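You operate a simulated robot arm through the tools that you are given. There is no shell and no other tool. Be economical: measure what you need, move in short steps, check, and stop when the job is done.

The job below is to be done with a simulated two-armed robot. You get a single attempt, and the scene is never put back.

JOB
Switch off and tag the line, then set the right red knob to the same letter as the other.
Fine: tag on the peg below the hasp; grey lever above the knob loose to turn, tight after; leave the other knob and lever.

It is judged by the outcome, as a careful person would: the job done as asked, and still so three seconds after it is handed in. It fails if anything else is knocked over, pushed out of place, dropped, spilled or broken.

ROBOT AND FRAMES
Two 7-joint arms with two-finger parallel grippers on one trunk, on a base that drives. Base frame: it is fixed to the floor where the robot stands at the start and does not move with it; the origin is under the middle of the robot, x ahead of it, y to its left, z up. Lengths are in mm, angles in rad, forces in N, time in s.
The left shoulder is at the start at [50, 161, 1198], the right one opposite. With the tool pointing down near the work surface each hand reaches from about 220 to 680 mm from the robot's upright axis, wherever it stands, measured 20 degrees to its own side. Places, roughly: black button [600, 100, 1000]; blue button [500, 100, 1700]; green button [600, 100, 1000]; left grey lever [500, 100, 1300]; left red button [500, 0, 1800]; left red knob [500, 100, 1200]; main switch [400, 100, 900]; middle red button [500, 0, 1800]; peg below the hasp [400, 100, 700]; right grey lever [600, 100, 1300]; right red button [600, 0, 1800]; right red knob [600, 100, 1200]; selector switch [600, 0, 1700]; slatted apron [500, 500, 800]; stop button [600, 100, 900]; warning tag [-750, 1000, 1000]. Payload 3.43 kg a hand.
The TCP of each hand is the grasp point between the finger pads, 30 mm short of the fingertips. In the tool frame z runs along the fingers and y along their closing line. The gripper opens to 94 mm. The fingers are 28 mm wide and 10 mm thick; the gripper's body (50 by 96 mm) begins 55 mm behind the TCP.
Orientation is that of the tool frame in the base frame, as a unit quaternion [w, x, y, z]. With the fingers straight down and closing along the base's y, the tool's x points along the base's -x, its y along +y and its z along -z.

CONTROLS
- The arms move only by the tool nudge_tool. It takes "left_moves", "right_moves" or both (then of equal length, played together; a hand with none holds still); each is one flat list of numbers, 6 for each row, row after row: the shift along the tool's x, y, z in units of 300 mm (1.0 is 300 mm), then the turn, a rotation vector about the tool's x, y, z in units of 90 degrees (1.0 is 90 degrees). In form: [dx, dy, dz, rx, ry, rz, dx, dy, dz, rx, ry, rz, ...]. A call has 1 to 10 rows; each row is the pose to reach, as a shift and turn from the pose commanded when the call began, along the tool's axes at that moment. "left_grip" and "right_grip" are, for a hand that has rows, the gripper command, from -1 (fully open) to 1 (shut), values between in proportion, set as the call begins (left out, the last holds). A call with a number of a shift or a turn outside -1 to 1 is refused whole. Rows are played at 5 a second. More than 50 mm and 0.15 rad between two rows, or a gripper value outside its range, and nothing of the call is played. Where a pose cannot be reached the arm comes as near as it can. A force on the tool above 40 N (or 10 N above the force at the start of the call, whichever is more), or a blocked arm, ends the call early, and 0.2 s more pass. Each finger travels about 45 mm/s and halts on what it meets, pressing with about 37 N; the grip force reading is that of the motor and also rises with nothing between the fingers. The clock runs only during rows and for 0.2 s after the last one: add rows that repeat a pose to give the fingers time. It gives the time, the measured TCP pose, the force on the tool (base axes), the opening and the grip force at its end, in the units of the frame above (readings bear some noise), with the torque about the TCP (base axes, N m) and any sound that the robot's microphone picked up.
- Cameras (640 x 400 px; columns grow to the right, rows downward): "scene" is now at [131, 8.9, 1349.5]; the picture's right is [0.08, -1.00, 0.00], its down [-0.27, -0.02, -0.96] and it looks along [0.96, 0.08, -0.27] (base axes); focal length 214 px, centre (320, 200). "left" rides on the left gripper at [76, -14, -102] in its tool frame; the picture's right is [0.18, 0.98, 0.00], its down [-0.75, 0.14, -0.64] and it looks along [-0.63, 0.12, 0.77] (tool axes); focal length 243 px, centre (320, 200). "right" rides on the right gripper at [76, 14, -102] in its tool frame; the picture's right is [-0.18, 0.98, 0.00], its down [-0.75, -0.14, -0.64] and it looks along [-0.63, -0.12, 0.77] (tool axes); focal length 243 px, centre (320, 200). There is no depth. A picture from a camera that has moved, and an enlarged one, comes with that camera's place and axes in the base frame and with its lens.
- grab_frame(camera): a new picture of that camera. It takes no simulated time.
- lift_body(by): slides the trunk up (or, below 0, down) by that many mm; the arms and the scene camera ride with it, the base frame stays. It gives what a move gives, with no picture.
- base_move(legs): drives the robot by 1 to 6 legs, each [ahead, left, turn to the left] in mm, mm and rad, along the robot's own axes; the way and the turn of a leg run together, so that a leg with both is an arc; at most 1500 mm and 3.142 rad a leg. The arms and the cameras ride along, it lands a little off, and it stops where it bumps. It gives what a move gives.
- pan_tilt(pan, tilt): turns the head with the scene camera to pan (to the left, within 1.396 rad either way) and tilt (down, from -0.506 to 1.204), counted from straight ahead of the robot. It gives what a move gives.
- zoom(camera, box): a new picture of the part [left, top, right, bottom] of that camera's present view, enlarged. It takes no simulated time.
- job_done(): hands the job in; it is judged then, once.

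Go step by step. Nothing tells you exact positions but the pictures and the camera data: compare them with the known pose of the tool, close in by small moves and look again before you grip or let go. The budget is 120 turns and 92 pictures, counting those below and the enlarged ones. Unless the task says otherwise, let go and move clear before handing in, and close with one line.

The tools are called after "Emit:" by a JSON object that holds its "fn" and its "kwargs". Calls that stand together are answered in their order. nudge_tool: Moves the arms, as the interface text tells. Its arguments: {"type":"object","properties":{"left_moves":{"type":"array"},"left_grip":{"type":"number"},"right_moves":{"type":"array"},"right_grip":{"type":"number"}},"required":[]} The other tools are called the same way: lift_body (by) slides the trunk up or down; base_move (legs) drives the base; pan_tilt (pan, tilt) turns the head that bears the scene camera; grab_frame (camera) takes a picture; zoom (camera, box) takes an enlarged picture of a part of a camera's view; job_done () hands the job in.

At the start:

```text
time_s: 0.0
left_tcp_pos: [313.5, 147.5, 1150.1]
left_ee_rot: [0.0, 0.0, 1.0, 0.001]
left_force: [-0.2, 0.7, 0.6]
left_ft_torque: [0.0, -0.01, 0.02]
left_gripper_width: 94.0
left_gripper_force: 0.2
right_tcp_pos: [331.3, -102.3, 1000.7]
right_ee_rot: [0.0, 0.0, 1.0, 0.0]
right_force: [0.1, -0.5, -0.1]
right_ft_torque: [0.01, 0.02, 0.01]
right_gripper_width: 93.9
right_gripper_force: 0.1
trunk travel left (down, up): [-225.0, 42.0]
robot x, y, heading: [-1.4, 0.8, 0.002]
head pan, tilt: [0.084, 0.276]
```

scene: 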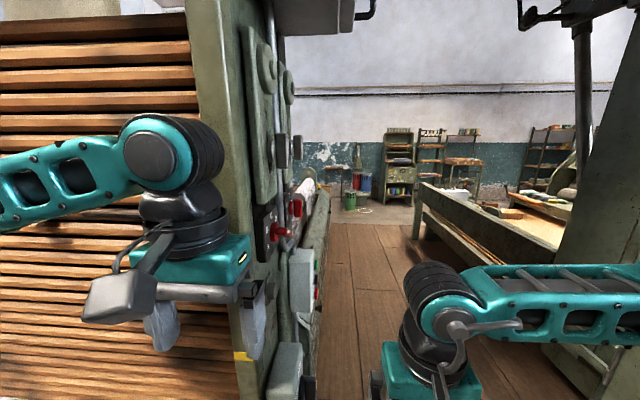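
right: 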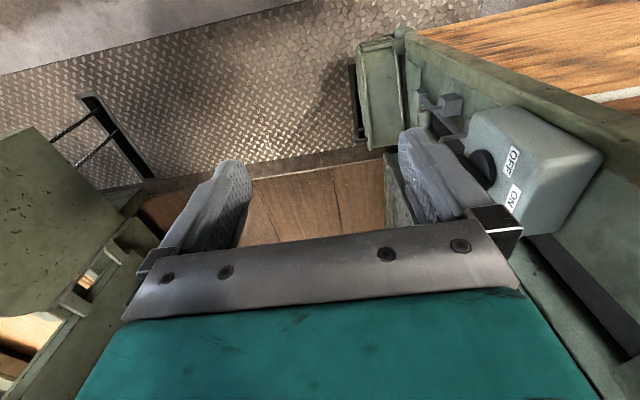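
left: 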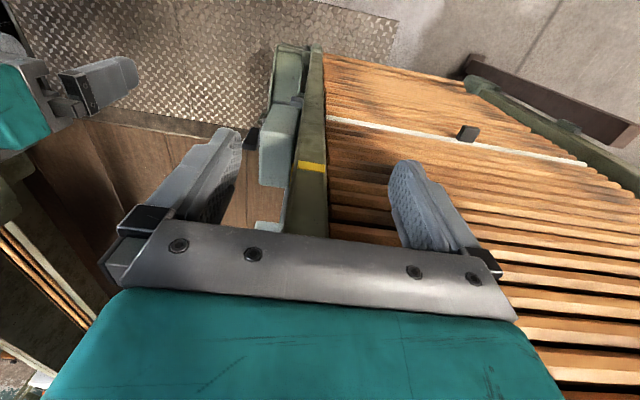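

I see a machine to my left whose panel faces my right (about -y), with the switch box, knobs and buttons seen edge-on. First I take closer looks, and look toward the tag behind me on the left.

Emit:
{"fn": "zoom", "kwargs": {"camera": "scene", "box": [220, 130, 360, 400]}}

Emit:
{"fn": "zoom", "kwargs": {"camera": "right", "box": [340, 20, 640, 260]}}

Emit:
{"fn": "pan_tilt", "kwargs": {"pan": 1.39, "tilt": 0.4}}

Emit:
{"fn": "grab_frame", "kwargs": {"camera": "scene"}}

```text
1.48 times, centred on (290, 265) of scene
camera zoom: at [131.0, 8.9, 1349.5], right [0.08, -1.0, 0.0], down [-0.27, -0.02, -0.96], along [0.96, 0.08, -0.27], focal length 318 px, centre (364, 104)
```

zoom: 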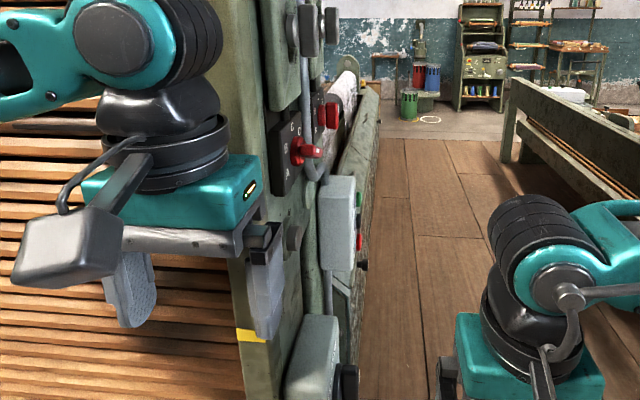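

```text
1.67 times, centred on (490, 140) of right
camera zoom: at [255.4, -87.8, 1103.0], right [0.18, 0.98, 0.0], down [0.75, -0.14, 0.64], along [0.63, -0.12, -0.77], focal length 404 px, centre (37, 300)
```

zoom: 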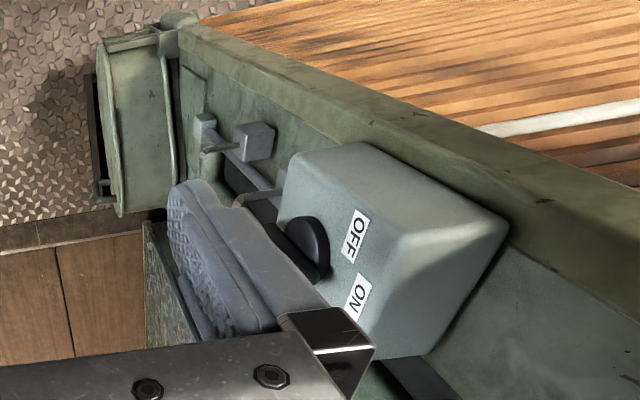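

```text
time_s: 1.5
left_tcp_pos: [313.6, 147.9, 1150.2]
left_ee_rot: [0.0, 0.001, 1.0, 0.001]
left_force: [1.6, 0.4, 0.1]
left_ft_torque: [-0.04, 0.02, -0.01]
left_gripper_width: 93.9
left_gripper_force: 0.1
right_tcp_pos: [332.1, -101.2, 1000.1]
right_ee_rot: [0.001, 0.0, 1.0, 0.0]
right_force: [-0.5, -0.1, -0.1]
right_ft_torque: [-0.04, -0.03, -0.01]
right_gripper_width: 94.0
right_gripper_force: 0.0
trunk travel left (down, up): [-225.0, 42.0]
robot x, y, heading: [0.8, 0.3, 0.001]
head pan, tilt: [1.389, 0.4]
```

```text
86 pictures are left
camera scene: at [54.7, 92.2, 1337.9], right [0.98, -0.18, 0.0], down [-0.07, -0.38, -0.92], along [0.17, 0.91, -0.39], focal length 214 px, centre (320, 200)
```

scene: 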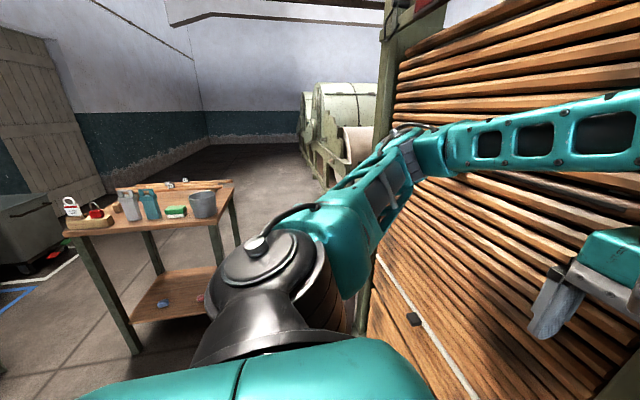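

The tag table is behind-left. I look closer at it.

Emit:
{"fn": "zoom", "kwargs": {"camera": "scene", "box": [50, 165, 250, 290]}}

```text
3.20 times, centred on (150, 228) of scene
camera zoom: at [54.7, 92.2, 1337.9], right [0.98, -0.18, 0.0], down [-0.07, -0.38, -0.92], along [0.17, 0.91, -0.39], focal length 686 px, centre (864, 112)
```

zoom: 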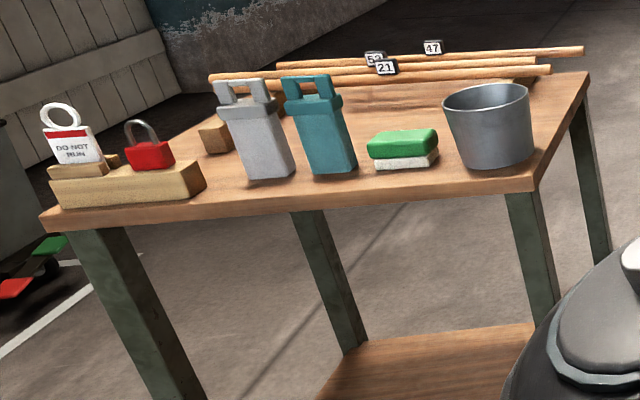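

The tag stands in a slotted wooden block with its ring up. Next I look right and down to see how much room the aisle has.

Emit:
{"fn": "pan_tilt", "kwargs": {"pan": -0.6, "tilt": 0.7}}

Emit:
{"fn": "grab_frame", "kwargs": {"camera": "scene"}}

Emit:
{"fn": "pan_tilt", "kwargs": {"pan": -1.39, "tilt": 0.6}}

Emit:
{"fn": "grab_frame", "kwargs": {"camera": "scene"}}

```text
time_s: 3.4
left_tcp_pos: [313.7, 148.1, 1150.5]
left_ee_rot: [0.0, 0.0, 1.0, 0.0]
left_force: [-0.5, 0.6, 0.6]
left_ft_torque: [0.0, -0.02, -0.01]
left_gripper_width: 93.9
left_gripper_force: 0.0
right_tcp_pos: [332.0, -100.9, 999.8]
right_ee_rot: [0.0, 0.001, 1.0, -0.001]
right_force: [0.1, 0.3, -0.7]
right_ft_torque: [-0.02, -0.02, -0.01]
right_gripper_width: 94.2
right_gripper_force: 0.1
trunk travel left (down, up): [-225.0, 42.0]
robot x, y, heading: [0.1, -1.2, 0.003]
head pan, tilt: [-0.6, 0.7]
```

```text
84 pictures are left
camera scene: at [108.0, -46.8, 1311.1], right [-0.56, -0.83, 0.0], down [-0.53, 0.36, -0.77], along [0.63, -0.43, -0.64], focal length 214 px, centre (320, 200)
```

scene: 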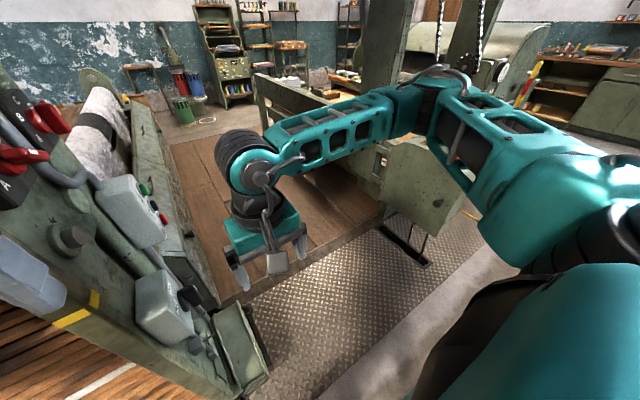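

```text
time_s: 4.5
left_tcp_pos: [313.1, 147.2, 1150.4]
left_ee_rot: [0.0, 0.0, 1.0, 0.0]
left_force: [-0.4, 0.8, 0.3]
left_ft_torque: [0.0, 0.0, 0.03]
left_gripper_width: 94.1
left_gripper_force: 0.1
right_tcp_pos: [331.3, -100.9, 1000.7]
right_ee_rot: [0.0, -0.001, 1.0, 0.001]
right_force: [0.5, -0.2, 0.3]
right_ft_torque: [0.01, -0.02, 0.02]
right_gripper_width: 94.1
right_gripper_force: 0.1
trunk travel left (down, up): [-225.0, 42.0]
robot x, y, heading: [0.9, 0.9, 0.001]
head pan, tilt: [-1.389, 0.6]
```

```text
83 pictures are left
camera scene: at [53.9, -85.8, 1319.7], right [-0.98, -0.18, 0.0], down [-0.1, 0.56, -0.83], along [0.15, -0.81, -0.56], focal length 214 px, centre (320, 200)
```

scene: 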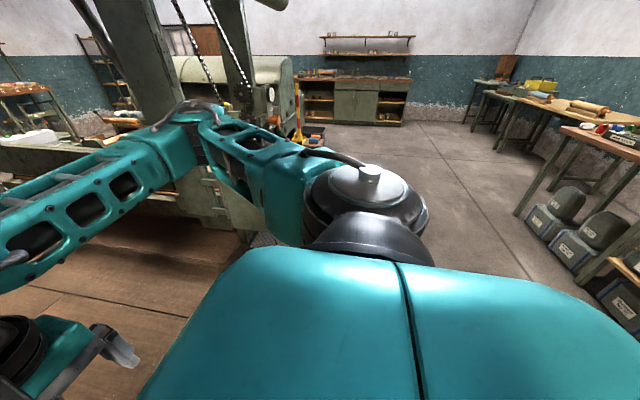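

The aisle is about 1.2 m wide, so I can stand in it facing the panel. I back off, move right, turn left and slide in front of the panel at a distance.

Emit:
{"fn": "base_move", "kwargs": {"legs": [[-150, 0, 0], [0, -620, 0], [0, 0, 1.571]]}}

Emit:
{"fn": "pan_tilt", "kwargs": {"pan": -0.6, "tilt": 0.5}}

Emit:
{"fn": "grab_frame", "kwargs": {"camera": "scene"}}

```text
time_s: 15.2
left_tcp_pos: [-292.8, -300.8, 1149.9]
left_ee_rot: [0.0, -0.705, 0.709, -0.001]
left_force: [-0.2, -0.2, 0.0]
left_ft_torque: [0.0, 0.01, -0.03]
left_gripper_width: 93.9
left_gripper_force: 0.1
right_tcp_pos: [-44.5, -285.1, 1000.3]
right_ee_rot: [-0.001, -0.705, 0.71, 0.0]
right_force: [0.3, -0.3, 0.2]
right_ft_torque: [0.02, 0.01, -0.01]
right_gripper_width: 93.9
right_gripper_force: 0.1
trunk travel left (down, up): [-225.0, 42.0]
robot x, y, heading: [-146.0, -617.0, 1.569]
head pan, tilt: [-1.389, 0.6]
```

```text
time_s: 16.3
left_tcp_pos: [-292.4, -301.7, 1151.0]
left_ee_rot: [0.0, -0.704, 0.71, 0.0]
left_force: [0.0, -0.3, -0.1]
left_ft_torque: [-0.01, -0.02, -0.02]
left_gripper_width: 93.9
left_gripper_force: 0.1
right_tcp_pos: [-44.6, -285.0, 1000.8]
right_ee_rot: [0.0, -0.704, 0.71, 0.001]
right_force: [0.0, -0.6, -0.4]
right_ft_torque: [-0.01, -0.01, 0.02]
right_gripper_width: 93.7
right_gripper_force: 0.0
trunk travel left (down, up): [-225.0, 42.0]
robot x, y, heading: [-147.9, -615.5, 1.562]
head pan, tilt: [-0.6, 0.499]
```

```text
82 pictures are left
camera scene: at [-97.2, -500.4, 1328.8], right [0.82, -0.57, 0.0], down [-0.27, -0.39, -0.88], along [0.5, 0.72, -0.48], focal length 214 px, centre (320, 200)
```

scene: 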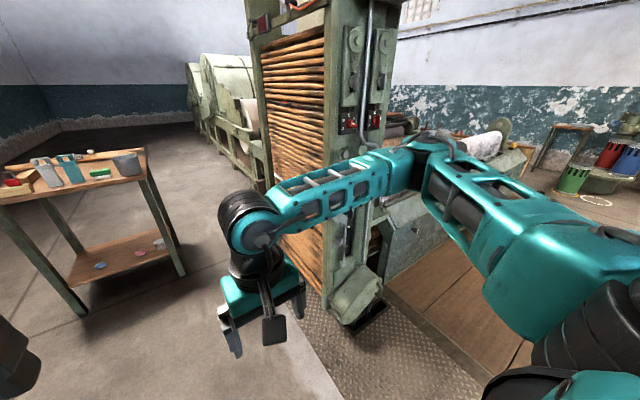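

The way is clear, so I slide right to stand in front of the panel.

Emit:
{"fn": "base_move", "kwargs": {"legs": [[0, -610, 0.008]]}}

Emit:
{"fn": "pan_tilt", "kwargs": {"pan": 0.0, "tilt": 0.35}}

Emit:
{"fn": "grab_frame", "kwargs": {"camera": "scene"}}

```text
time_s: 22.2
left_tcp_pos: [326.6, -303.9, 1149.9]
left_ee_rot: [0.0, 0.708, -0.706, 0.0]
left_force: [0.1, -0.2, 0.4]
left_ft_torque: [0.0, -0.01, 0.02]
left_gripper_width: 94.1
left_gripper_force: 0.1
right_tcp_pos: [577.2, -284.4, 999.8]
right_ee_rot: [0.0, 0.707, -0.707, 0.0]
right_force: [-0.4, -0.4, 0.1]
right_ft_torque: [-0.02, -0.03, 0.01]
right_gripper_width: 94.1
right_gripper_force: 0.0
trunk travel left (down, up): [-225.0, 42.0]
robot x, y, heading: [475.0, -617.9, 1.568]
head pan, tilt: [-0.6, 0.499]
```

```text
time_s: 23.2
left_tcp_pos: [327.5, -304.5, 1149.0]
left_ee_rot: [0.001, 0.708, -0.706, 0.0]
left_force: [-0.2, 1.1, 0.0]
left_ft_torque: [0.0, -0.01, -0.02]
left_gripper_width: 93.9
left_gripper_force: 0.0
right_tcp_pos: [577.2, -285.1, 1000.2]
right_ee_rot: [0.0, 0.708, -0.706, 0.0]
right_force: [0.0, 0.1, 0.5]
right_ft_torque: [-0.01, 0.04, -0.01]
right_gripper_width: 94.2
right_gripper_force: 0.0
trunk travel left (down, up): [-225.0, 42.0]
robot x, y, heading: [472.3, -617.9, 1.574]
head pan, tilt: [0.0, 0.351]
```

```text
81 pictures are left
camera scene: at [473.1, -483.0, 1342.4], right [1.0, 0.0, 0.0], down [0.0, -0.34, -0.94], along [0.0, 0.94, -0.34], focal length 214 px, centre (320, 200)
```

scene: 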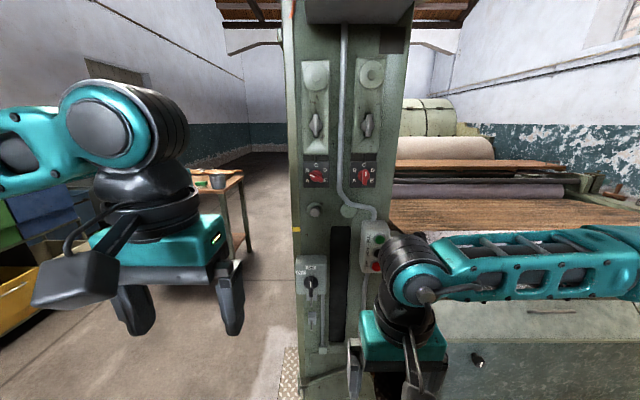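

Emit:
{"fn": "zoom", "kwargs": {"camera": "scene", "box": [280, 50, 420, 230]}}

Emit:
{"fn": "zoom", "kwargs": {"camera": "scene", "box": [270, 220, 400, 390]}}

```text
2.22 times, centred on (350, 140) of scene
camera zoom: at [473.1, -483.0, 1342.4], right [1.0, 0.0, 0.0], down [0.0, -0.34, -0.94], along [0.0, 0.94, -0.34], focal length 477 px, centre (253, 333)
```

zoom: 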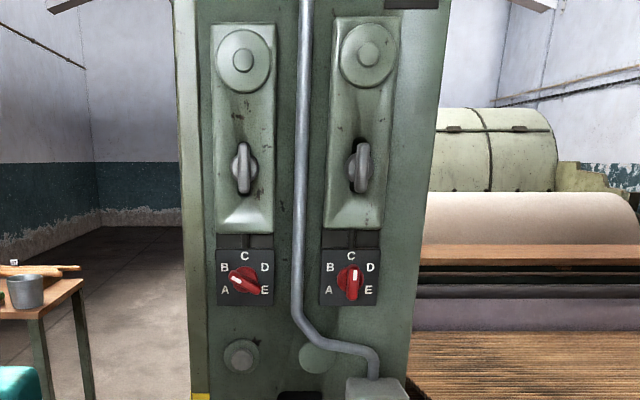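

```text
2.35 times, centred on (335, 305) of scene
camera zoom: at [473.1, -483.0, 1342.4], right [1.0, 0.0, 0.0], down [0.0, -0.34, -0.94], along [0.0, 0.94, -0.34], focal length 505 px, centre (285, -47)
```

zoom: 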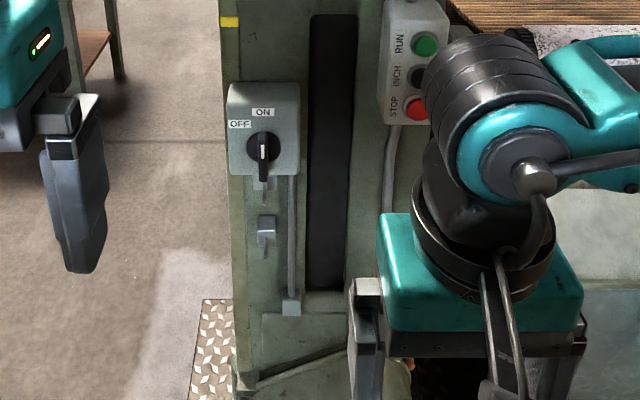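

The switch reads ON (handle up). I zoom on the knobs to read which end is the pointer.

Emit:
{"fn": "zoom", "kwargs": {"camera": "scene", "box": [300, 155, 380, 195]}}

Emit:
{"fn": "zoom", "kwargs": {"camera": "scene", "box": [290, 250, 340, 330]}}

```text
8.00 times, centred on (340, 175) of scene
camera zoom: at [473.1, -483.0, 1342.4], right [1.0, 0.0, 0.0], down [0.0, -0.34, -0.94], along [0.0, 0.94, -0.34], focal length 1716 px, centre (160, 400)
```

zoom: 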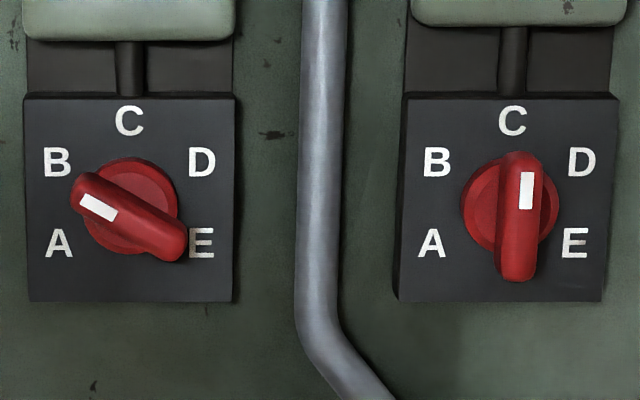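

```text
5.00 times, centred on (315, 290) of scene
camera zoom: at [473.1, -483.0, 1342.4], right [1.0, 0.0, 0.0], down [0.0, -0.34, -0.94], along [0.0, 0.94, -0.34], focal length 1072 px, centre (345, -250)
```

zoom: 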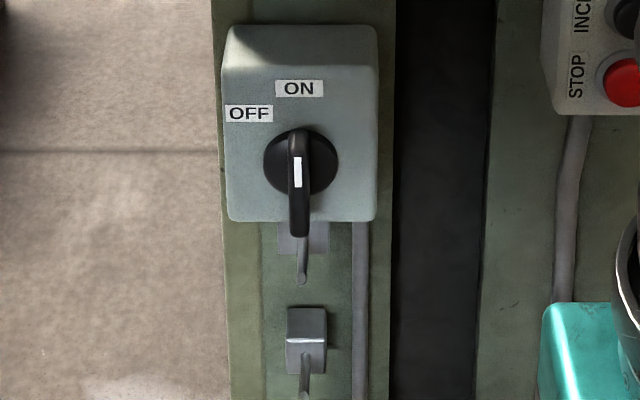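

Left knob points at B, right knob at C, and the switch is ON. I take the switch handle at about [442, 70, 856], so I bring the left hand up pointing at the panel (+y) and move the right hand aside.

Emit:
{"fn": "nudge_tool", "kwargs": {"left_moves": [-0.05, -0.03, 0.05, 0, -0.09, 0, -0.1, -0.06, 0.1, 0, -0.18, 0, -0.15, -0.09, 0.15, 0, -0.27, 0, -0.2, -0.12, 0.2, 0, -0.36, 0, -0.25, -0.15, 0.25, 0, -0.45, 0, -0.3, -0.18, 0.3, 0, -0.54, 0, -0.35, -0.21, 0.35, 0, -0.63, 0, -0.4, -0.24, 0.4, 0, -0.72, 0, -0.45, -0.27, 0.45, 0, -0.81, 0, -0.5, -0.3, 0.5, 0, -0.9, 0], "right_moves": [0, -0.04, 0, 0, 0, 0, 0, -0.08, 0, 0, 0, 0, 0, -0.12, 0, 0, 0, 0, 0, -0.16, 0, 0, 0, 0, 0, -0.2, 0, 0, 0, 0, 0, -0.24, 0, 0, 0, 0, 0, -0.28, 0, 0, 0, 0, 0, -0.32, 0, 0, 0, 0, 0, -0.36, 0, 0, 0, 0, 0, -0.4, 0, 0, 0, 0]}}

Emit:
{"fn": "grab_frame", "kwargs": {"camera": "scene"}}

Emit:
{"fn": "grab_frame", "kwargs": {"camera": "left"}}

```text
time_s: 25.4
left_tcp_pos: [415.3, -154.2, 999.0]
left_ee_rot: [-0.459, 0.538, -0.537, -0.46]
left_force: [0.0, -0.3, 0.6]
left_ft_torque: [0.0, 0.0, 0.04]
left_gripper_width: 94.1
left_gripper_force: 0.1
right_tcp_pos: [696.3, -285.4, 1000.7]
right_ee_rot: [0.0, 0.708, -0.706, 0.0]
right_force: [0.0, -0.4, -0.3]
right_ft_torque: [-0.03, 0.0, 0.06]
right_gripper_width: 93.9
right_gripper_force: 0.0
trunk travel left (down, up): [-225.0, 42.0]
robot x, y, heading: [473.3, -615.9, 1.573]
head pan, tilt: [0.0, 0.351]
```

```text
76 pictures are left
camera scene: at [473.2, -483.1, 1342.5], right [1.0, 0.0, 0.0], down [0.0, -0.34, -0.94], along [0.0, 0.94, -0.34], focal length 214 px, centre (320, 200)
```

scene: 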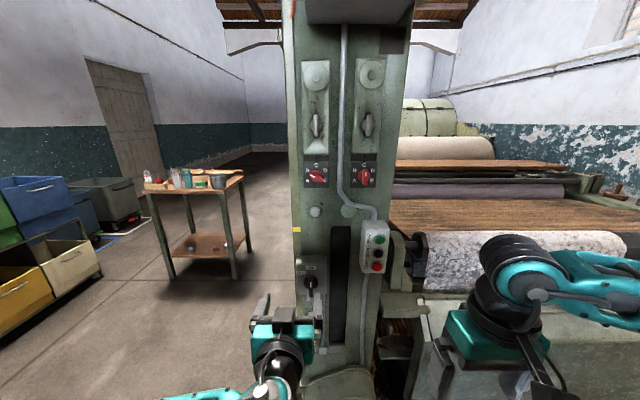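

```text
75 pictures are left
camera left: at [430.9, -267.6, 940.0], right [-0.98, -0.03, -0.18], down [-0.14, -0.52, 0.84], along [-0.12, 0.86, 0.5], focal length 243 px, centre (320, 200)
```

left: 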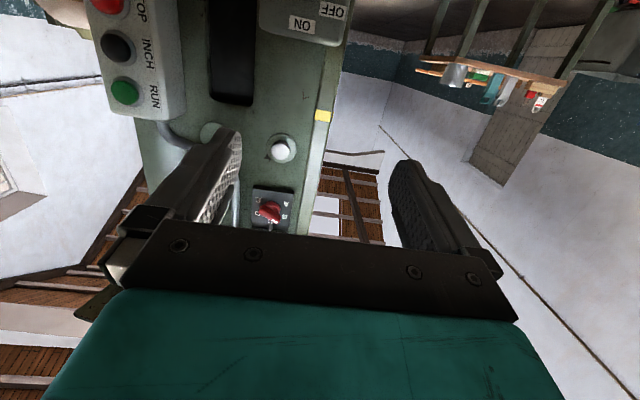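

The left hand now points nearly at the panel. I lower it to switch height, finish the turn, and look.

Emit:
{"fn": "nudge_tool", "kwargs": {"left_moves": [0.12, -0.023, 0.02, 0, -0.025, 0, 0.24, -0.046, 0.037, 0, -0.05, 0, 0.36, -0.07, 0.055, 0, -0.075, 0, 0.47, -0.09, 0.074, 0, -0.1, 0]}}

Emit:
{"fn": "grab_frame", "kwargs": {"camera": "left"}}

Emit:
{"fn": "zoom", "kwargs": {"camera": "scene", "box": [250, 240, 370, 340]}}

```text
time_s: 26.4
left_tcp_pos: [443.6, -152.4, 855.4]
left_ee_rot: [-0.5, 0.5, -0.5, -0.5]
left_force: [-0.1, -0.8, 0.3]
left_ft_torque: [0.04, 0.01, 0.0]
left_gripper_width: 94.1
left_gripper_force: 0.0
right_tcp_pos: [696.8, -283.6, 1000.0]
right_ee_rot: [0.0, 0.708, -0.706, 0.0]
right_force: [-0.1, 0.2, 0.5]
right_ft_torque: [-0.01, 0.01, -0.01]
right_gripper_width: 93.7
right_gripper_force: 0.2
trunk travel left (down, up): [-225.0, 42.0]
robot x, y, heading: [476.3, -616.1, 1.576]
head pan, tilt: [0.0, 0.351]
```

```text
74 pictures are left
camera left: at [457.2, -254.0, 779.9], right [-0.98, 0.0, -0.19], down [-0.14, -0.64, 0.75], along [-0.12, 0.77, 0.63], focal length 243 px, centre (320, 200)
```

left: 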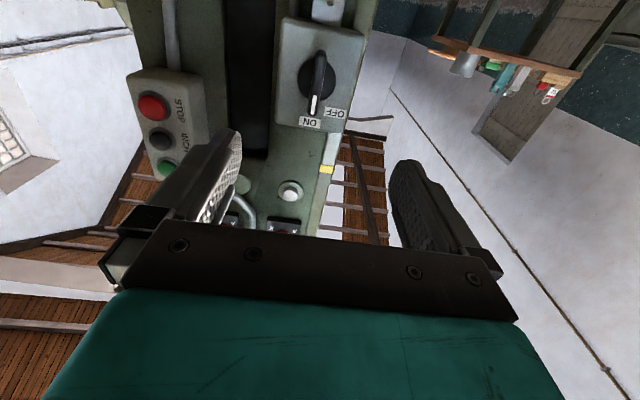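

```text
4.00 times, centred on (310, 290) of scene
camera zoom: at [473.1, -483.0, 1342.5], right [1.0, 0.0, 0.0], down [0.0, -0.34, -0.94], along [0.0, 0.94, -0.34], focal length 858 px, centre (360, -160)
```

zoom: 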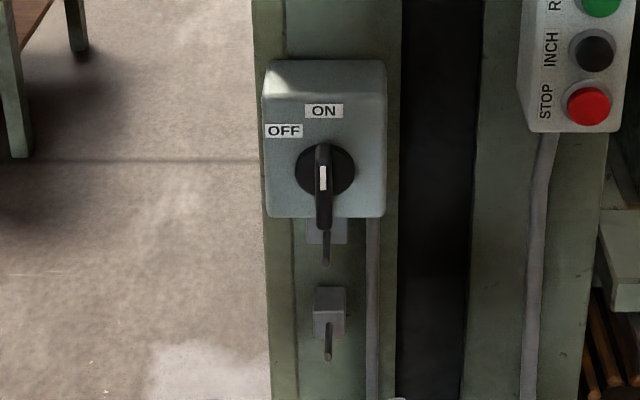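

Triangulating puts the switch handle's centre at about [445.5, 45, 863] with a 60 mm long vertical bar. I approach with the fingers half open.

Emit:
{"fn": "nudge_tool", "kwargs": {"left_moves": [-0.005, -0.001, 0.12, 0, 0, 0, -0.01, -0.003, 0.24, 0, 0, 0, -0.02, -0.005, 0.36, 0, 0, 0, -0.025, -0.006, 0.5, 0, 0, 0, -0.025, -0.006, 0.53, 0, 0, 0], "left_grip": -0.06}}

Emit:
{"fn": "grab_frame", "kwargs": {"camera": "left"}}

Emit:
{"fn": "zoom", "kwargs": {"camera": "scene", "box": [270, 240, 350, 300]}}

```text
time_s: 27.6
left_tcp_pos: [445.4, 5.5, 865.1]
left_ee_rot: [-0.5, 0.501, -0.499, -0.5]
left_force: [-0.1, -0.5, 0.0]
left_ft_torque: [0.0, -0.01, 0.02]
left_gripper_width: 49.9
left_gripper_force: 0.1
right_tcp_pos: [696.9, -284.7, 1000.8]
right_ee_rot: [0.0, 0.708, -0.707, 0.0]
right_force: [-0.6, -0.6, -0.1]
right_ft_torque: [-0.01, 0.02, -0.02]
right_gripper_width: 93.7
right_gripper_force: 0.1
trunk travel left (down, up): [-225.0, 42.0]
robot x, y, heading: [476.2, -618.7, 1.573]
head pan, tilt: [0.0, 0.351]
```

```text
72 pictures are left
camera left: at [459.3, -96.3, 788.6], right [-0.98, 0.0, -0.19], down [-0.14, -0.64, 0.75], along [-0.12, 0.77, 0.63], focal length 243 px, centre (320, 200)
```

left: 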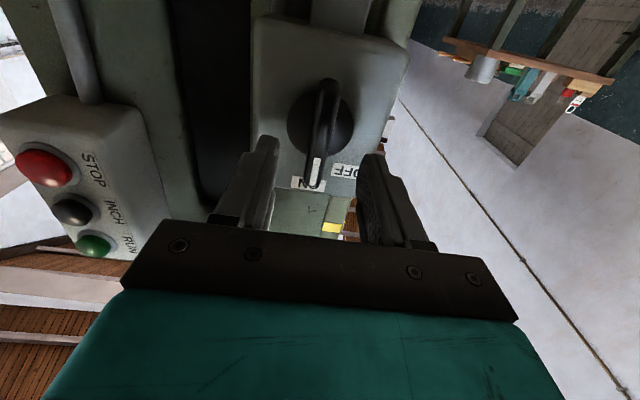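

```text
6.67 times, centred on (310, 270) of scene
camera zoom: at [472.9, -483.1, 1342.5], right [1.0, 0.0, 0.0], down [0.0, -0.34, -0.94], along [0.0, 0.94, -0.34], focal length 1430 px, centre (387, -267)
```

zoom: 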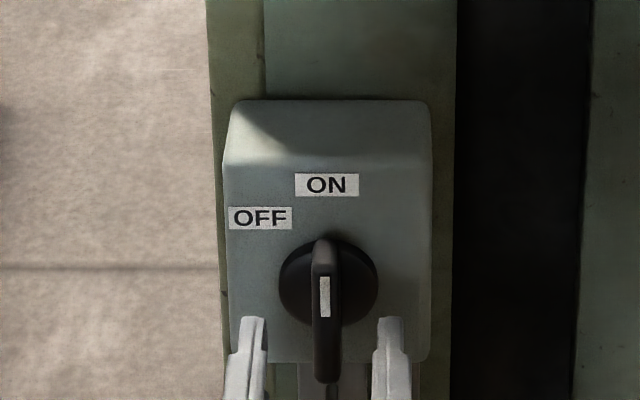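

The axis is refined to about [446, z 857] with the disc face near y 73. I advance the last 25 mm, then close.

Emit:
{"fn": "nudge_tool", "kwargs": {"left_moves": [0.027, -0.002, 0.04, 0, 0, 0, 0.027, -0.002, 0.082, 0, 0, 0]}}

Emit:
{"fn": "nudge_tool", "kwargs": {"left_moves": [0, 0, 0, 0, 0, 0, 0, 0, 0, 0, 0, 0, 0, 0, 0, 0, 0, 0, 0, 0, 0, 0, 0, 0], "left_grip": 1}}

Emit:
{"fn": "grab_frame", "kwargs": {"camera": "left"}}

```text
time_s: 28.2
left_tcp_pos: [444.5, 29.0, 857.3]
left_ee_rot: [0.499, -0.501, 0.499, 0.501]
left_force: [-1.2, -1.3, -0.4]
left_ft_torque: [-0.01, 0.01, 0.0]
left_gripper_width: 49.6
left_gripper_force: 0.0
right_tcp_pos: [696.4, -284.7, 1001.6]
right_ee_rot: [0.0, 0.708, -0.706, 0.0]
right_force: [-0.3, 0.1, -1.4]
right_ft_torque: [-0.01, 0.03, 0.01]
right_gripper_width: 94.0
right_gripper_force: 0.1
trunk travel left (down, up): [-225.0, 42.0]
robot x, y, heading: [474.4, -620.0, 1.57]
head pan, tilt: [0.0, 0.351]
```

```text
time_s: 29.2
left_tcp_pos: [446.1, 30.5, 857.1]
left_ee_rot: [0.5, -0.5, 0.5, 0.5]
left_force: [2.7, 1.5, 1.1]
left_ft_torque: [-0.15, 0.01, -0.03]
left_gripper_width: 12.8
left_gripper_force: 45.7
right_tcp_pos: [696.8, -285.1, 1000.1]
right_ee_rot: [0.0, 0.708, -0.707, 0.0]
right_force: [0.0, -0.6, 0.1]
right_ft_torque: [-0.01, 0.01, -0.01]
right_gripper_width: 94.0
right_gripper_force: 0.2
trunk travel left (down, up): [-225.0, 42.0]
robot x, y, heading: [470.7, -615.0, 1.573]
head pan, tilt: [0.0, 0.351]
```

```text
70 pictures are left
camera left: at [460.1, -71.5, 781.0], right [-0.98, 0.0, -0.18], down [-0.14, -0.64, 0.75], along [-0.12, 0.77, 0.63], focal length 243 px, centre (320, 200)
```

left: 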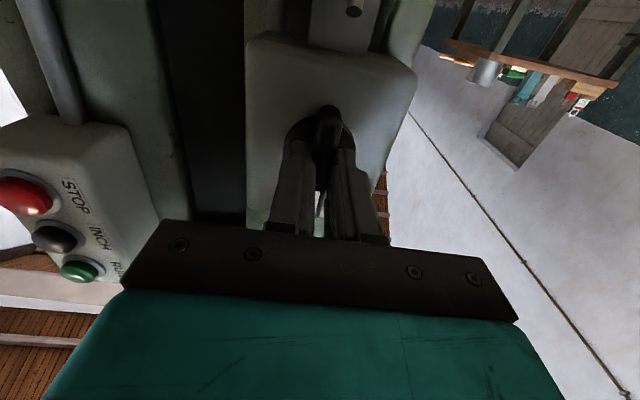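

Gripped on the 12.8 mm bar. Now I turn it counter-clockwise toward OFF.

Emit:
{"fn": "nudge_tool", "kwargs": {"left_moves": [0, 0, 0, 0, 0, -0.09, 0, 0, 0, 0, 0, -0.18, 0, 0, 0, 0, 0, -0.27, 0, 0, 0, 0, 0, -0.36, 0, 0, 0, 0, 0, -0.45, 0, 0, 0, 0, 0, -0.5, 0, 0, 0, 0, 0, -0.5]}}

Emit:
{"fn": "grab_frame", "kwargs": {"camera": "left"}}

Emit:
{"fn": "zoom", "kwargs": {"camera": "scene", "box": [270, 240, 350, 300]}}

```text
time_s: 30.8
left_tcp_pos: [447.2, 30.4, 857.8]
left_ee_rot: [0.654, -0.653, 0.27, 0.271]
left_force: [7.3, 14.4, 9.1]
left_ft_torque: [-0.96, 0.0, -1.0]
left_gripper_width: 12.8
left_gripper_force: 45.0
right_tcp_pos: [696.5, -283.7, 1000.4]
right_ee_rot: [0.0, 0.708, -0.706, 0.0]
right_force: [-0.5, -0.1, 0.5]
right_ft_torque: [-0.01, -0.01, 0.01]
right_gripper_width: 93.9
right_gripper_force: 0.1
trunk travel left (down, up): [-225.0, 42.0]
robot x, y, heading: [480.8, -617.6, 1.574]
head pan, tilt: [0.0, 0.351]
```

```text
69 pictures are left
camera left: at [511.1, -71.4, 813.8], right [-0.56, 0.0, -0.83], down [-0.63, -0.64, 0.43], along [-0.53, 0.77, 0.36], focal length 243 px, centre (320, 200)
```

left: 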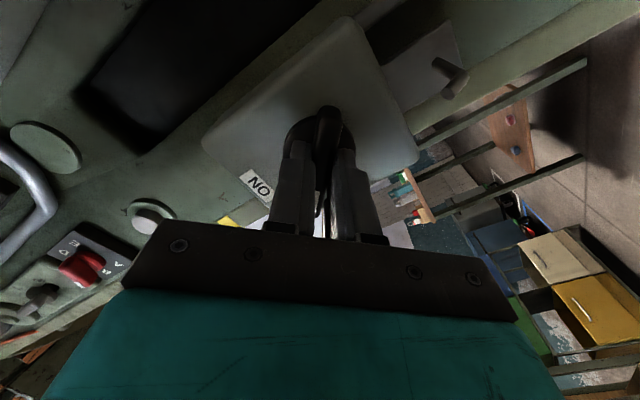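

```text
6.67 times, centred on (310, 270) of scene
camera zoom: at [473.7, -482.5, 1342.5], right [1.0, 0.0, 0.0], down [0.0, -0.34, -0.94], along [0.0, 0.94, -0.34], focal length 1430 px, centre (387, -267)
```

zoom: 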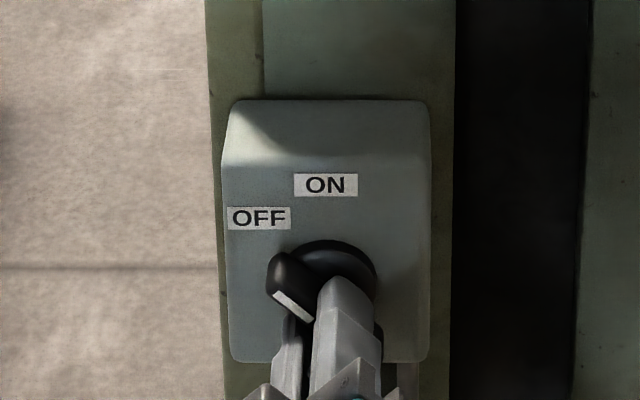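

The handle is at about 45°, near the OFF label. I turn slightly more to feel for the end stop.

Emit:
{"fn": "nudge_tool", "kwargs": {"left_moves": [0, 0, 0, 0, 0, -0.05, 0, 0, 0, 0, 0, -0.1, 0, 0, 0, 0, 0, -0.1]}}

```text
time_s: 31.6
left_tcp_pos: [446.8, 31.0, 857.6]
left_ee_rot: [0.673, -0.672, 0.218, 0.219]
left_force: [12.4, 16.2, 9.0]
left_ft_torque: [0.36, -0.03, 0.46]
left_gripper_width: 12.9
left_gripper_force: 44.9
right_tcp_pos: [696.9, -284.5, 1001.0]
right_ee_rot: [0.001, 0.708, -0.706, 0.0]
right_force: [0.6, -0.1, -0.1]
right_ft_torque: [0.01, 0.0, 0.01]
right_gripper_width: 94.1
right_gripper_force: 0.0
trunk travel left (down, up): [-225.0, 42.0]
robot x, y, heading: [478.2, -617.7, 1.574]
head pan, tilt: [0.0, 0.351]
```

No stop yet at 54°, so I continue in small steps.

Emit:
{"fn": "nudge_tool", "kwargs": {"left_moves": [0, 0, 0, 0, 0, -0.04, 0, 0, 0, 0, 0, -0.08, 0, 0, 0, 0, 0, -0.12, 0, 0, 0, 0, 0, -0.12]}}

Emit:
{"fn": "zoom", "kwargs": {"camera": "scene", "box": [270, 240, 350, 300]}}

```text
time_s: 32.6
left_tcp_pos: [448.3, 31.3, 857.5]
left_ee_rot: [-0.679, 0.679, -0.197, -0.197]
left_force: [16.4, 20.5, 7.2]
left_ft_torque: [0.52, 0.01, 0.38]
left_gripper_width: 12.9
left_gripper_force: 44.8
left hand out of reach, approached as far as the arm can: row 2, 3, 4
right_tcp_pos: [697.2, -284.3, 999.9]
right_ee_rot: [0.002, 0.707, -0.707, 0.001]
right_force: [-0.8, 0.3, 0.0]
right_ft_torque: [-0.01, 0.0, -0.01]
right_gripper_width: 94.1
right_gripper_force: 0.2
trunk travel left (down, up): [-225.0, 42.0]
robot x, y, heading: [478.3, -619.0, 1.575]
head pan, tilt: [0.0, 0.351]
```

```text
6.67 times, centred on (310, 270) of scene
camera zoom: at [474.6, -481.9, 1342.4], right [1.0, 0.0, 0.0], down [0.0, -0.34, -0.94], along [0.0, 0.94, -0.34], focal length 1430 px, centre (387, -267)
```

zoom: 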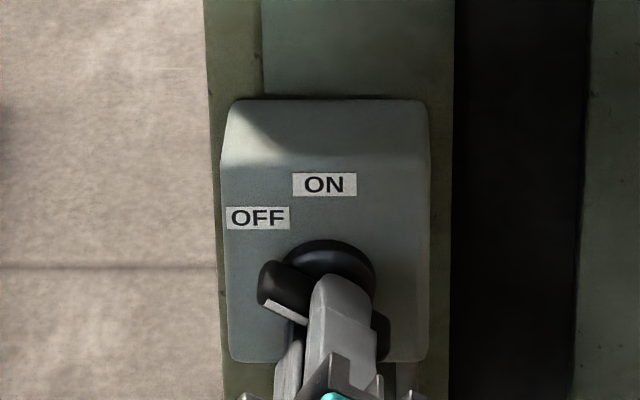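

My wrist is at its limit at about 58°. I release and see where the handle settles.

Emit:
{"fn": "nudge_tool", "kwargs": {"left_moves": [0, 0, 0, 0, 0, 0, 0, 0, 0, 0, 0, 0, 0, 0, 0, 0, 0, 0, 0, 0, -0.1, 0, 0, 0, 0, 0, -0.2, 0, 0, 0, 0, 0, -0.3, 0, 0, 0], "left_grip": -0.06}}

Emit:
{"fn": "zoom", "kwargs": {"camera": "scene", "box": [270, 240, 350, 300]}}

Emit:
{"fn": "grab_frame", "kwargs": {"camera": "left"}}

```text
time_s: 34.0
left_tcp_pos: [444.8, -59.5, 855.2]
left_ee_rot: [-0.678, 0.681, -0.195, -0.198]
left_force: [-0.9, -1.0, -0.4]
left_ft_torque: [-0.02, 0.02, -0.03]
left_gripper_width: 49.8
left_gripper_force: 0.1
right_tcp_pos: [696.1, -283.7, 1001.7]
right_ee_rot: [-0.001, 0.708, -0.706, 0.0]
right_force: [0.1, 0.0, -0.5]
right_ft_torque: [-0.03, 0.01, -0.01]
right_gripper_width: 94.0
right_gripper_force: 0.0
trunk travel left (down, up): [-225.0, 42.0]
robot x, y, heading: [476.5, -619.5, 1.57]
head pan, tilt: [0.0, 0.351]
```

```text
6.67 times, centred on (310, 270) of scene
camera zoom: at [472.9, -483.3, 1342.5], right [1.0, 0.0, 0.0], down [0.0, -0.34, -0.94], along [0.0, 0.94, -0.34], focal length 1430 px, centre (387, -267)
```

zoom: 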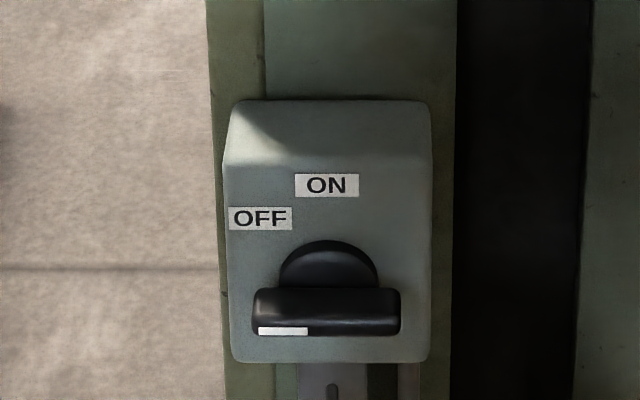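

```text
65 pictures are left
camera left: at [518.0, -161.2, 827.2], right [-0.37, 0.0, -0.93], down [-0.71, -0.64, 0.29], along [-0.6, 0.76, 0.24], focal length 243 px, centre (320, 200)
```

left: 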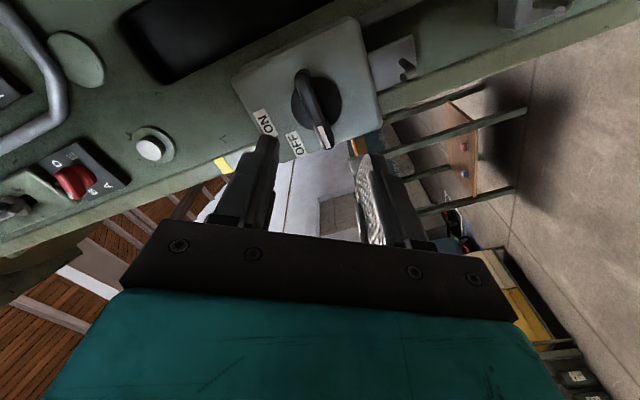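

The switch snapped to a horizontal position on its own: that is OFF (90°, at the OFF side). Now I back the left hand off and look at the peg.

Emit:
{"fn": "nudge_tool", "kwargs": {"left_moves": [0, 0, -0.1, 0, 0, 0.09, 0, 0, -0.2, 0, 0, 0.18, 0, 0, -0.3, 0, 0, 0.27, 0, 0, -0.35, 0, 0, 0.36, 0, 0, -0.4, 0, 0, 0.45, 0, 0, -0.4, 0, 0, 0.54, 0, 0, -0.4, 0, 0, 0.6]}}

Emit:
{"fn": "pan_tilt", "kwargs": {"pan": 0.1, "tilt": 0.8}}

Emit:
{"fn": "grab_frame", "kwargs": {"camera": "scene"}}

```text
time_s: 35.8
left_tcp_pos: [433.1, -158.6, 875.0]
left_ee_rot: [0.519, -0.505, 0.47, 0.505]
left_force: [-0.9, -0.2, -0.7]
left_ft_torque: [0.0, 0.01, -0.04]
left_gripper_width: 50.1
left_gripper_force: 0.0
right_tcp_pos: [696.9, -285.1, 1000.5]
right_ee_rot: [0.0, 0.707, -0.707, 0.001]
right_force: [-0.7, 0.1, 0.3]
right_ft_torque: [-0.03, 0.0, -0.01]
right_gripper_width: 94.0
right_gripper_force: 0.0
trunk travel left (down, up): [-225.0, 42.0]
robot x, y, heading: [474.1, -617.0, 1.576]
head pan, tilt: [0.0, 0.351]
stopped in row 7 (left hand): the arm was blocked; the commanded pose is now the measured one
```

```text
time_s: 36.7
left_tcp_pos: [433.3, -158.3, 876.0]
left_ee_rot: [0.519, -0.505, 0.469, 0.505]
left_force: [0.1, 0.3, 0.0]
left_ft_torque: [0.0, -0.01, -0.03]
left_gripper_width: 49.5
left_gripper_force: 0.1
right_tcp_pos: [696.3, -284.7, 1001.9]
right_ee_rot: [0.0, 0.708, -0.707, 0.001]
right_force: [-0.2, 0.6, 0.6]
right_ft_torque: [0.0, 0.01, 0.0]
right_gripper_width: 94.1
right_gripper_force: 0.0
trunk travel left (down, up): [-225.0, 42.0]
robot x, y, heading: [474.0, -618.4, 1.573]
head pan, tilt: [0.099, 0.799]
```

```text
64 pictures are left
camera scene: at [465.0, -495.9, 1302.9], right [0.99, 0.1, 0.0], down [0.07, -0.71, -0.7], along [-0.07, 0.69, -0.72], focal length 214 px, centre (320, 200)
```

scene: 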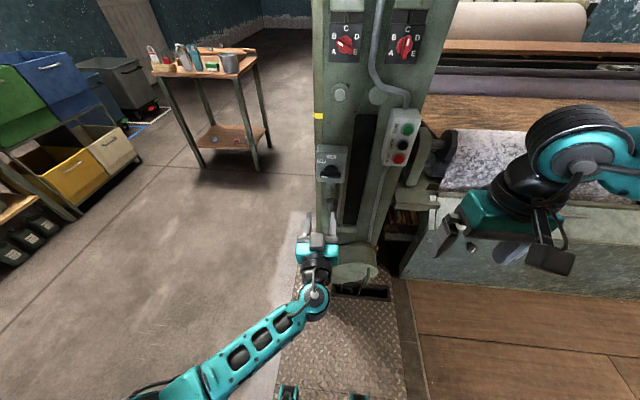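

The tag must be pinched on its plate from the side so its ring stays free, with the hand pointing +x, both at the table and at the peg. I drive toward the table now, keeping clear of the bins on the left.

Emit:
{"fn": "base_move", "kwargs": {"legs": [[0, 1250, 0], [450, 200, 0]]}}

Emit:
{"fn": "pan_tilt", "kwargs": {"pan": 0.0, "tilt": 0.45}}

Emit:
{"fn": "grab_frame", "kwargs": {"camera": "scene"}}

```text
time_s: 50.5
left_tcp_pos: [-1010.2, 306.6, 874.6]
left_ee_rot: [0.524, -0.499, 0.476, 0.499]
left_force: [0.0, -0.2, -0.1]
left_ft_torque: [-0.01, 0.06, -0.03]
left_gripper_width: 50.0
left_gripper_force: 0.0
right_tcp_pos: [-751.8, 175.0, 1000.8]
right_ee_rot: [0.0, -0.7, 0.715, 0.0]
right_force: [-0.1, -0.7, -0.7]
right_ft_torque: [-0.01, 0.03, 0.01]
right_gripper_width: 93.9
right_gripper_force: 0.0
trunk travel left (down, up): [-225.0, 42.0]
robot x, y, heading: [-978.0, -153.0, 1.548]
head pan, tilt: [0.099, 0.799]
```

```text
time_s: 51.4
left_tcp_pos: [-1010.5, 306.2, 875.0]
left_ee_rot: [0.524, -0.499, 0.475, 0.5]
left_force: [0.1, -0.2, -0.3]
left_ft_torque: [-0.01, 0.02, -0.02]
left_gripper_width: 49.6
left_gripper_force: 0.2
right_tcp_pos: [-750.2, 176.2, 1001.9]
right_ee_rot: [0.0, -0.7, 0.714, 0.001]
right_force: [-0.6, -0.2, 0.1]
right_ft_torque: [0.0, 0.0, -0.02]
right_gripper_width: 94.0
right_gripper_force: 0.0
trunk travel left (down, up): [-225.0, 42.0]
robot x, y, heading: [-979.8, -150.1, 1.555]
head pan, tilt: [0.0, 0.45]
```

```text
63 pictures are left
camera scene: at [-978.7, -19.4, 1333.2], right [1.0, -0.02, 0.0], down [-0.01, -0.44, -0.9], along [0.02, 0.9, -0.44], focal length 214 px, centre (320, 200)
```

scene: 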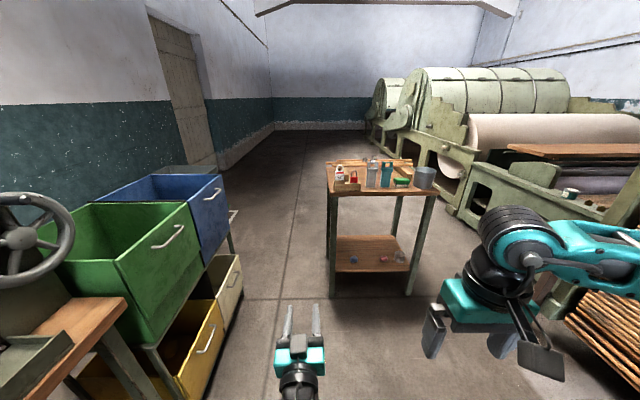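

I zoom on the tag to get its orientation.

Emit:
{"fn": "zoom", "kwargs": {"camera": "scene", "box": [320, 150, 400, 200]}}

```text
8.00 times, centred on (360, 175) of scene
camera zoom: at [-978.7, -19.4, 1333.2], right [1.0, -0.02, 0.0], down [-0.01, -0.44, -0.9], along [0.02, 0.9, -0.44], focal length 1716 px, centre (0, 400)
```

zoom: 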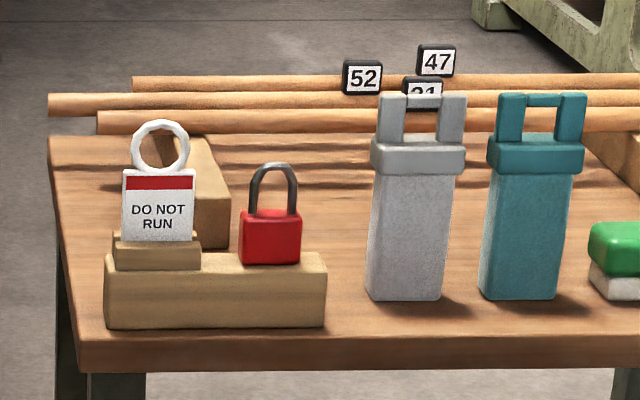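

Tag plate is about 45 mm wide and faces -y, with the ring above. I raise the left hand above table height and drive closer, stopping short with heading about 0.9.

Emit:
{"fn": "nudge_tool", "kwargs": {"left_moves": [-0.12, 0, 0, 0, 0, 0, -0.24, 0, 0, 0, 0, 0, -0.36, 0, 0, 0, 0, 0, -0.5, 0, 0, 0, 0, 0]}}

Emit:
{"fn": "base_move", "kwargs": {"legs": [[390, 125, 0], [0, 0, -0.65]]}}

```text
time_s: 52.5
left_tcp_pos: [-1050.4, 309.4, 1003.3]
left_ee_rot: [0.485, -0.453, 0.509, 0.548]
left_force: [-0.1, 0.2, 0.0]
left_ft_torque: [0.03, -0.02, -0.02]
left_gripper_width: 49.5
left_gripper_force: 0.0
right_tcp_pos: [-751.0, 174.3, 1001.0]
right_ee_rot: [0.0, -0.699, 0.715, 0.0]
right_force: [-0.3, 0.4, -0.4]
right_ft_torque: [0.0, 0.03, -0.02]
right_gripper_width: 94.0
right_gripper_force: 0.1
trunk travel left (down, up): [-225.0, 42.0]
robot x, y, heading: [-979.4, -152.0, 1.549]
head pan, tilt: [0.0, 0.45]
stopped in row 4 (left hand): the arm was blocked; the commanded pose is now the measured one
```

```text
time_s: 56.8
left_tcp_pos: [-877.1, 657.3, 1001.8]
left_ee_rot: [0.634, -0.268, 0.628, 0.362]
left_force: [0.3, -0.2, -0.1]
left_ft_torque: [0.02, 0.01, 0.03]
left_gripper_width: 50.0
left_gripper_force: 0.0
right_tcp_pos: [-717.5, 368.2, 999.9]
right_ee_rot: [0.0, -0.436, 0.9, 0.0]
right_force: [0.1, 0.2, 0.2]
right_ft_torque: [0.02, 0.0, 0.0]
right_gripper_width: 94.1
right_gripper_force: 0.0
trunk travel left (down, up): [-225.0, 42.0]
robot x, y, heading: [-1098.3, 243.6, 0.905]
head pan, tilt: [0.0, 0.45]
```

The left wrist is oddly configured. I turn the hand to point along +x and shift it left, checking that it arrives.

Emit:
{"fn": "nudge_tool", "kwargs": {"left_moves": [-0.003, 0.034, -0.007, 0.059, 0.001, -0.009, -0.005, 0.068, -0.014, 0.118, 0.001, -0.018, -0.008, 0.102, -0.021, 0.177, 0.001, -0.026, -0.01, 0.136, -0.028, 0.236, 0.002, -0.035, -0.013, 0.17, -0.035, 0.295, 0.002, -0.044, -0.016, 0.203, -0.041, 0.354, 0.003, -0.053, -0.018, 0.237, -0.048, 0.413, 0.003, -0.062, -0.021, 0.271, -0.055, 0.472, 0.004, -0.07, -0.024, 0.305, -0.062, 0.532, 0.004, -0.079, -0.026, 0.339, -0.069, 0.591, 0.005, -0.088]}}

Emit:
{"fn": "grab_frame", "kwargs": {"camera": "scene"}}

```text
time_s: 59.0
left_tcp_pos: [-970.9, 700.2, 1019.7]
left_ee_rot: [0.708, 0.003, 0.706, -0.002]
left_force: [1.0, 0.7, 1.3]
left_ft_torque: [-0.03, 0.0, 0.0]
left_gripper_width: 49.8
left_gripper_force: 0.1
right_tcp_pos: [-717.8, 369.8, 1001.3]
right_ee_rot: [-0.001, -0.435, 0.9, 0.0]
right_force: [-0.2, 0.0, -0.5]
right_ft_torque: [0.02, -0.02, 0.02]
right_gripper_width: 94.0
right_gripper_force: 0.2
trunk travel left (down, up): [-225.0, 42.0]
robot x, y, heading: [-1097.9, 245.5, 0.9]
head pan, tilt: [0.0, 0.45]
```

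```text
61 pictures are left
camera scene: at [-1018.0, 350.2, 1333.2], right [0.78, -0.62, 0.0], down [-0.27, -0.34, -0.9], along [0.56, 0.71, -0.44], focal length 214 px, centre (320, 200)
```

scene: 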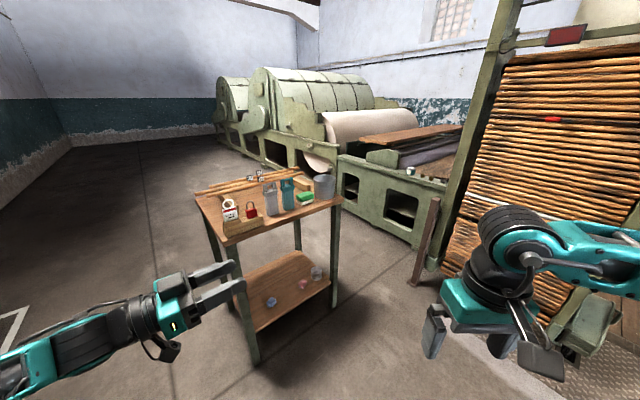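

The hand points along +x as wanted. I zoom on the tag from this new viewpoint to triangulate.

Emit:
{"fn": "zoom", "kwargs": {"camera": "scene", "box": [200, 185, 280, 235]}}

Emit:
{"fn": "grab_frame", "kwargs": {"camera": "left"}}

```text
8.00 times, centred on (240, 210) of scene
camera zoom: at [-1018.0, 350.2, 1333.2], right [0.78, -0.62, 0.0], down [-0.27, -0.34, -0.9], along [0.56, 0.71, -0.44], focal length 1716 px, centre (960, 120)
```

zoom: 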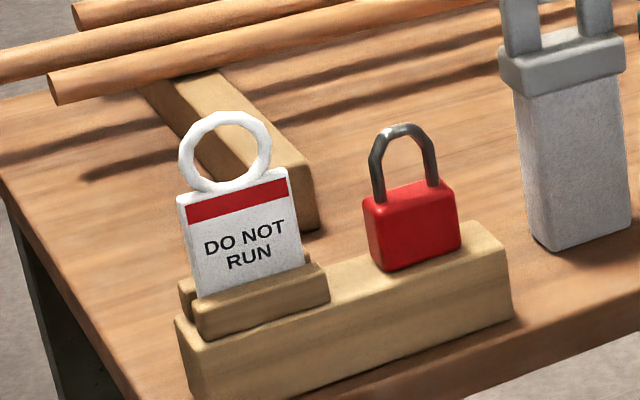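

```text
59 pictures are left
camera left: at [-1072.7, 686.5, 944.2], right [0.01, 0.98, -0.18], down [-0.64, 0.14, 0.75], along [0.77, 0.11, 0.63], focal length 243 px, centre (320, 200)
```

left: 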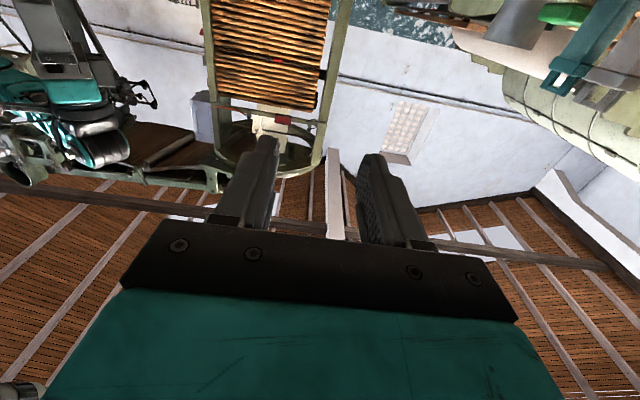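

Triangulated: plate centre about [-845, 1109, 935], ring centre [-846, 1107, 979], table left edge x≈-905. I drive +y by 410 mm with the hand staying outside the table edge.

Emit:
{"fn": "base_move", "kwargs": {"legs": [[320, 254, 0]]}}

Emit:
{"fn": "grab_frame", "kwargs": {"camera": "scene"}}

```text
time_s: 61.8
left_tcp_pos: [-972.0, 1105.8, 1020.9]
left_ee_rot: [0.707, 0.002, 0.707, -0.001]
left_force: [0.1, 0.1, 0.3]
left_ft_torque: [0.02, 0.03, -0.02]
left_gripper_width: 49.7
left_gripper_force: 0.1
right_tcp_pos: [-720.8, 776.2, 1001.1]
right_ee_rot: [0.0, -0.436, 0.9, 0.0]
right_force: [-0.6, 0.3, 0.7]
right_ft_torque: [-0.08, 0.0, -0.02]
right_gripper_width: 94.1
right_gripper_force: 0.1
trunk travel left (down, up): [-225.0, 42.0]
robot x, y, heading: [-1103.0, 652.9, 0.9]
head pan, tilt: [0.0, 0.45]
```

```text
58 pictures are left
camera scene: at [-1020.9, 756.6, 1333.2], right [0.79, -0.62, 0.0], down [-0.27, -0.34, -0.9], along [0.56, 0.71, -0.44], focal length 214 px, centre (320, 200)
```

scene: 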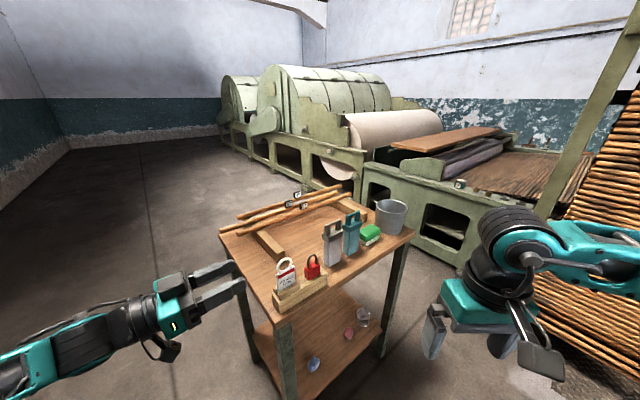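

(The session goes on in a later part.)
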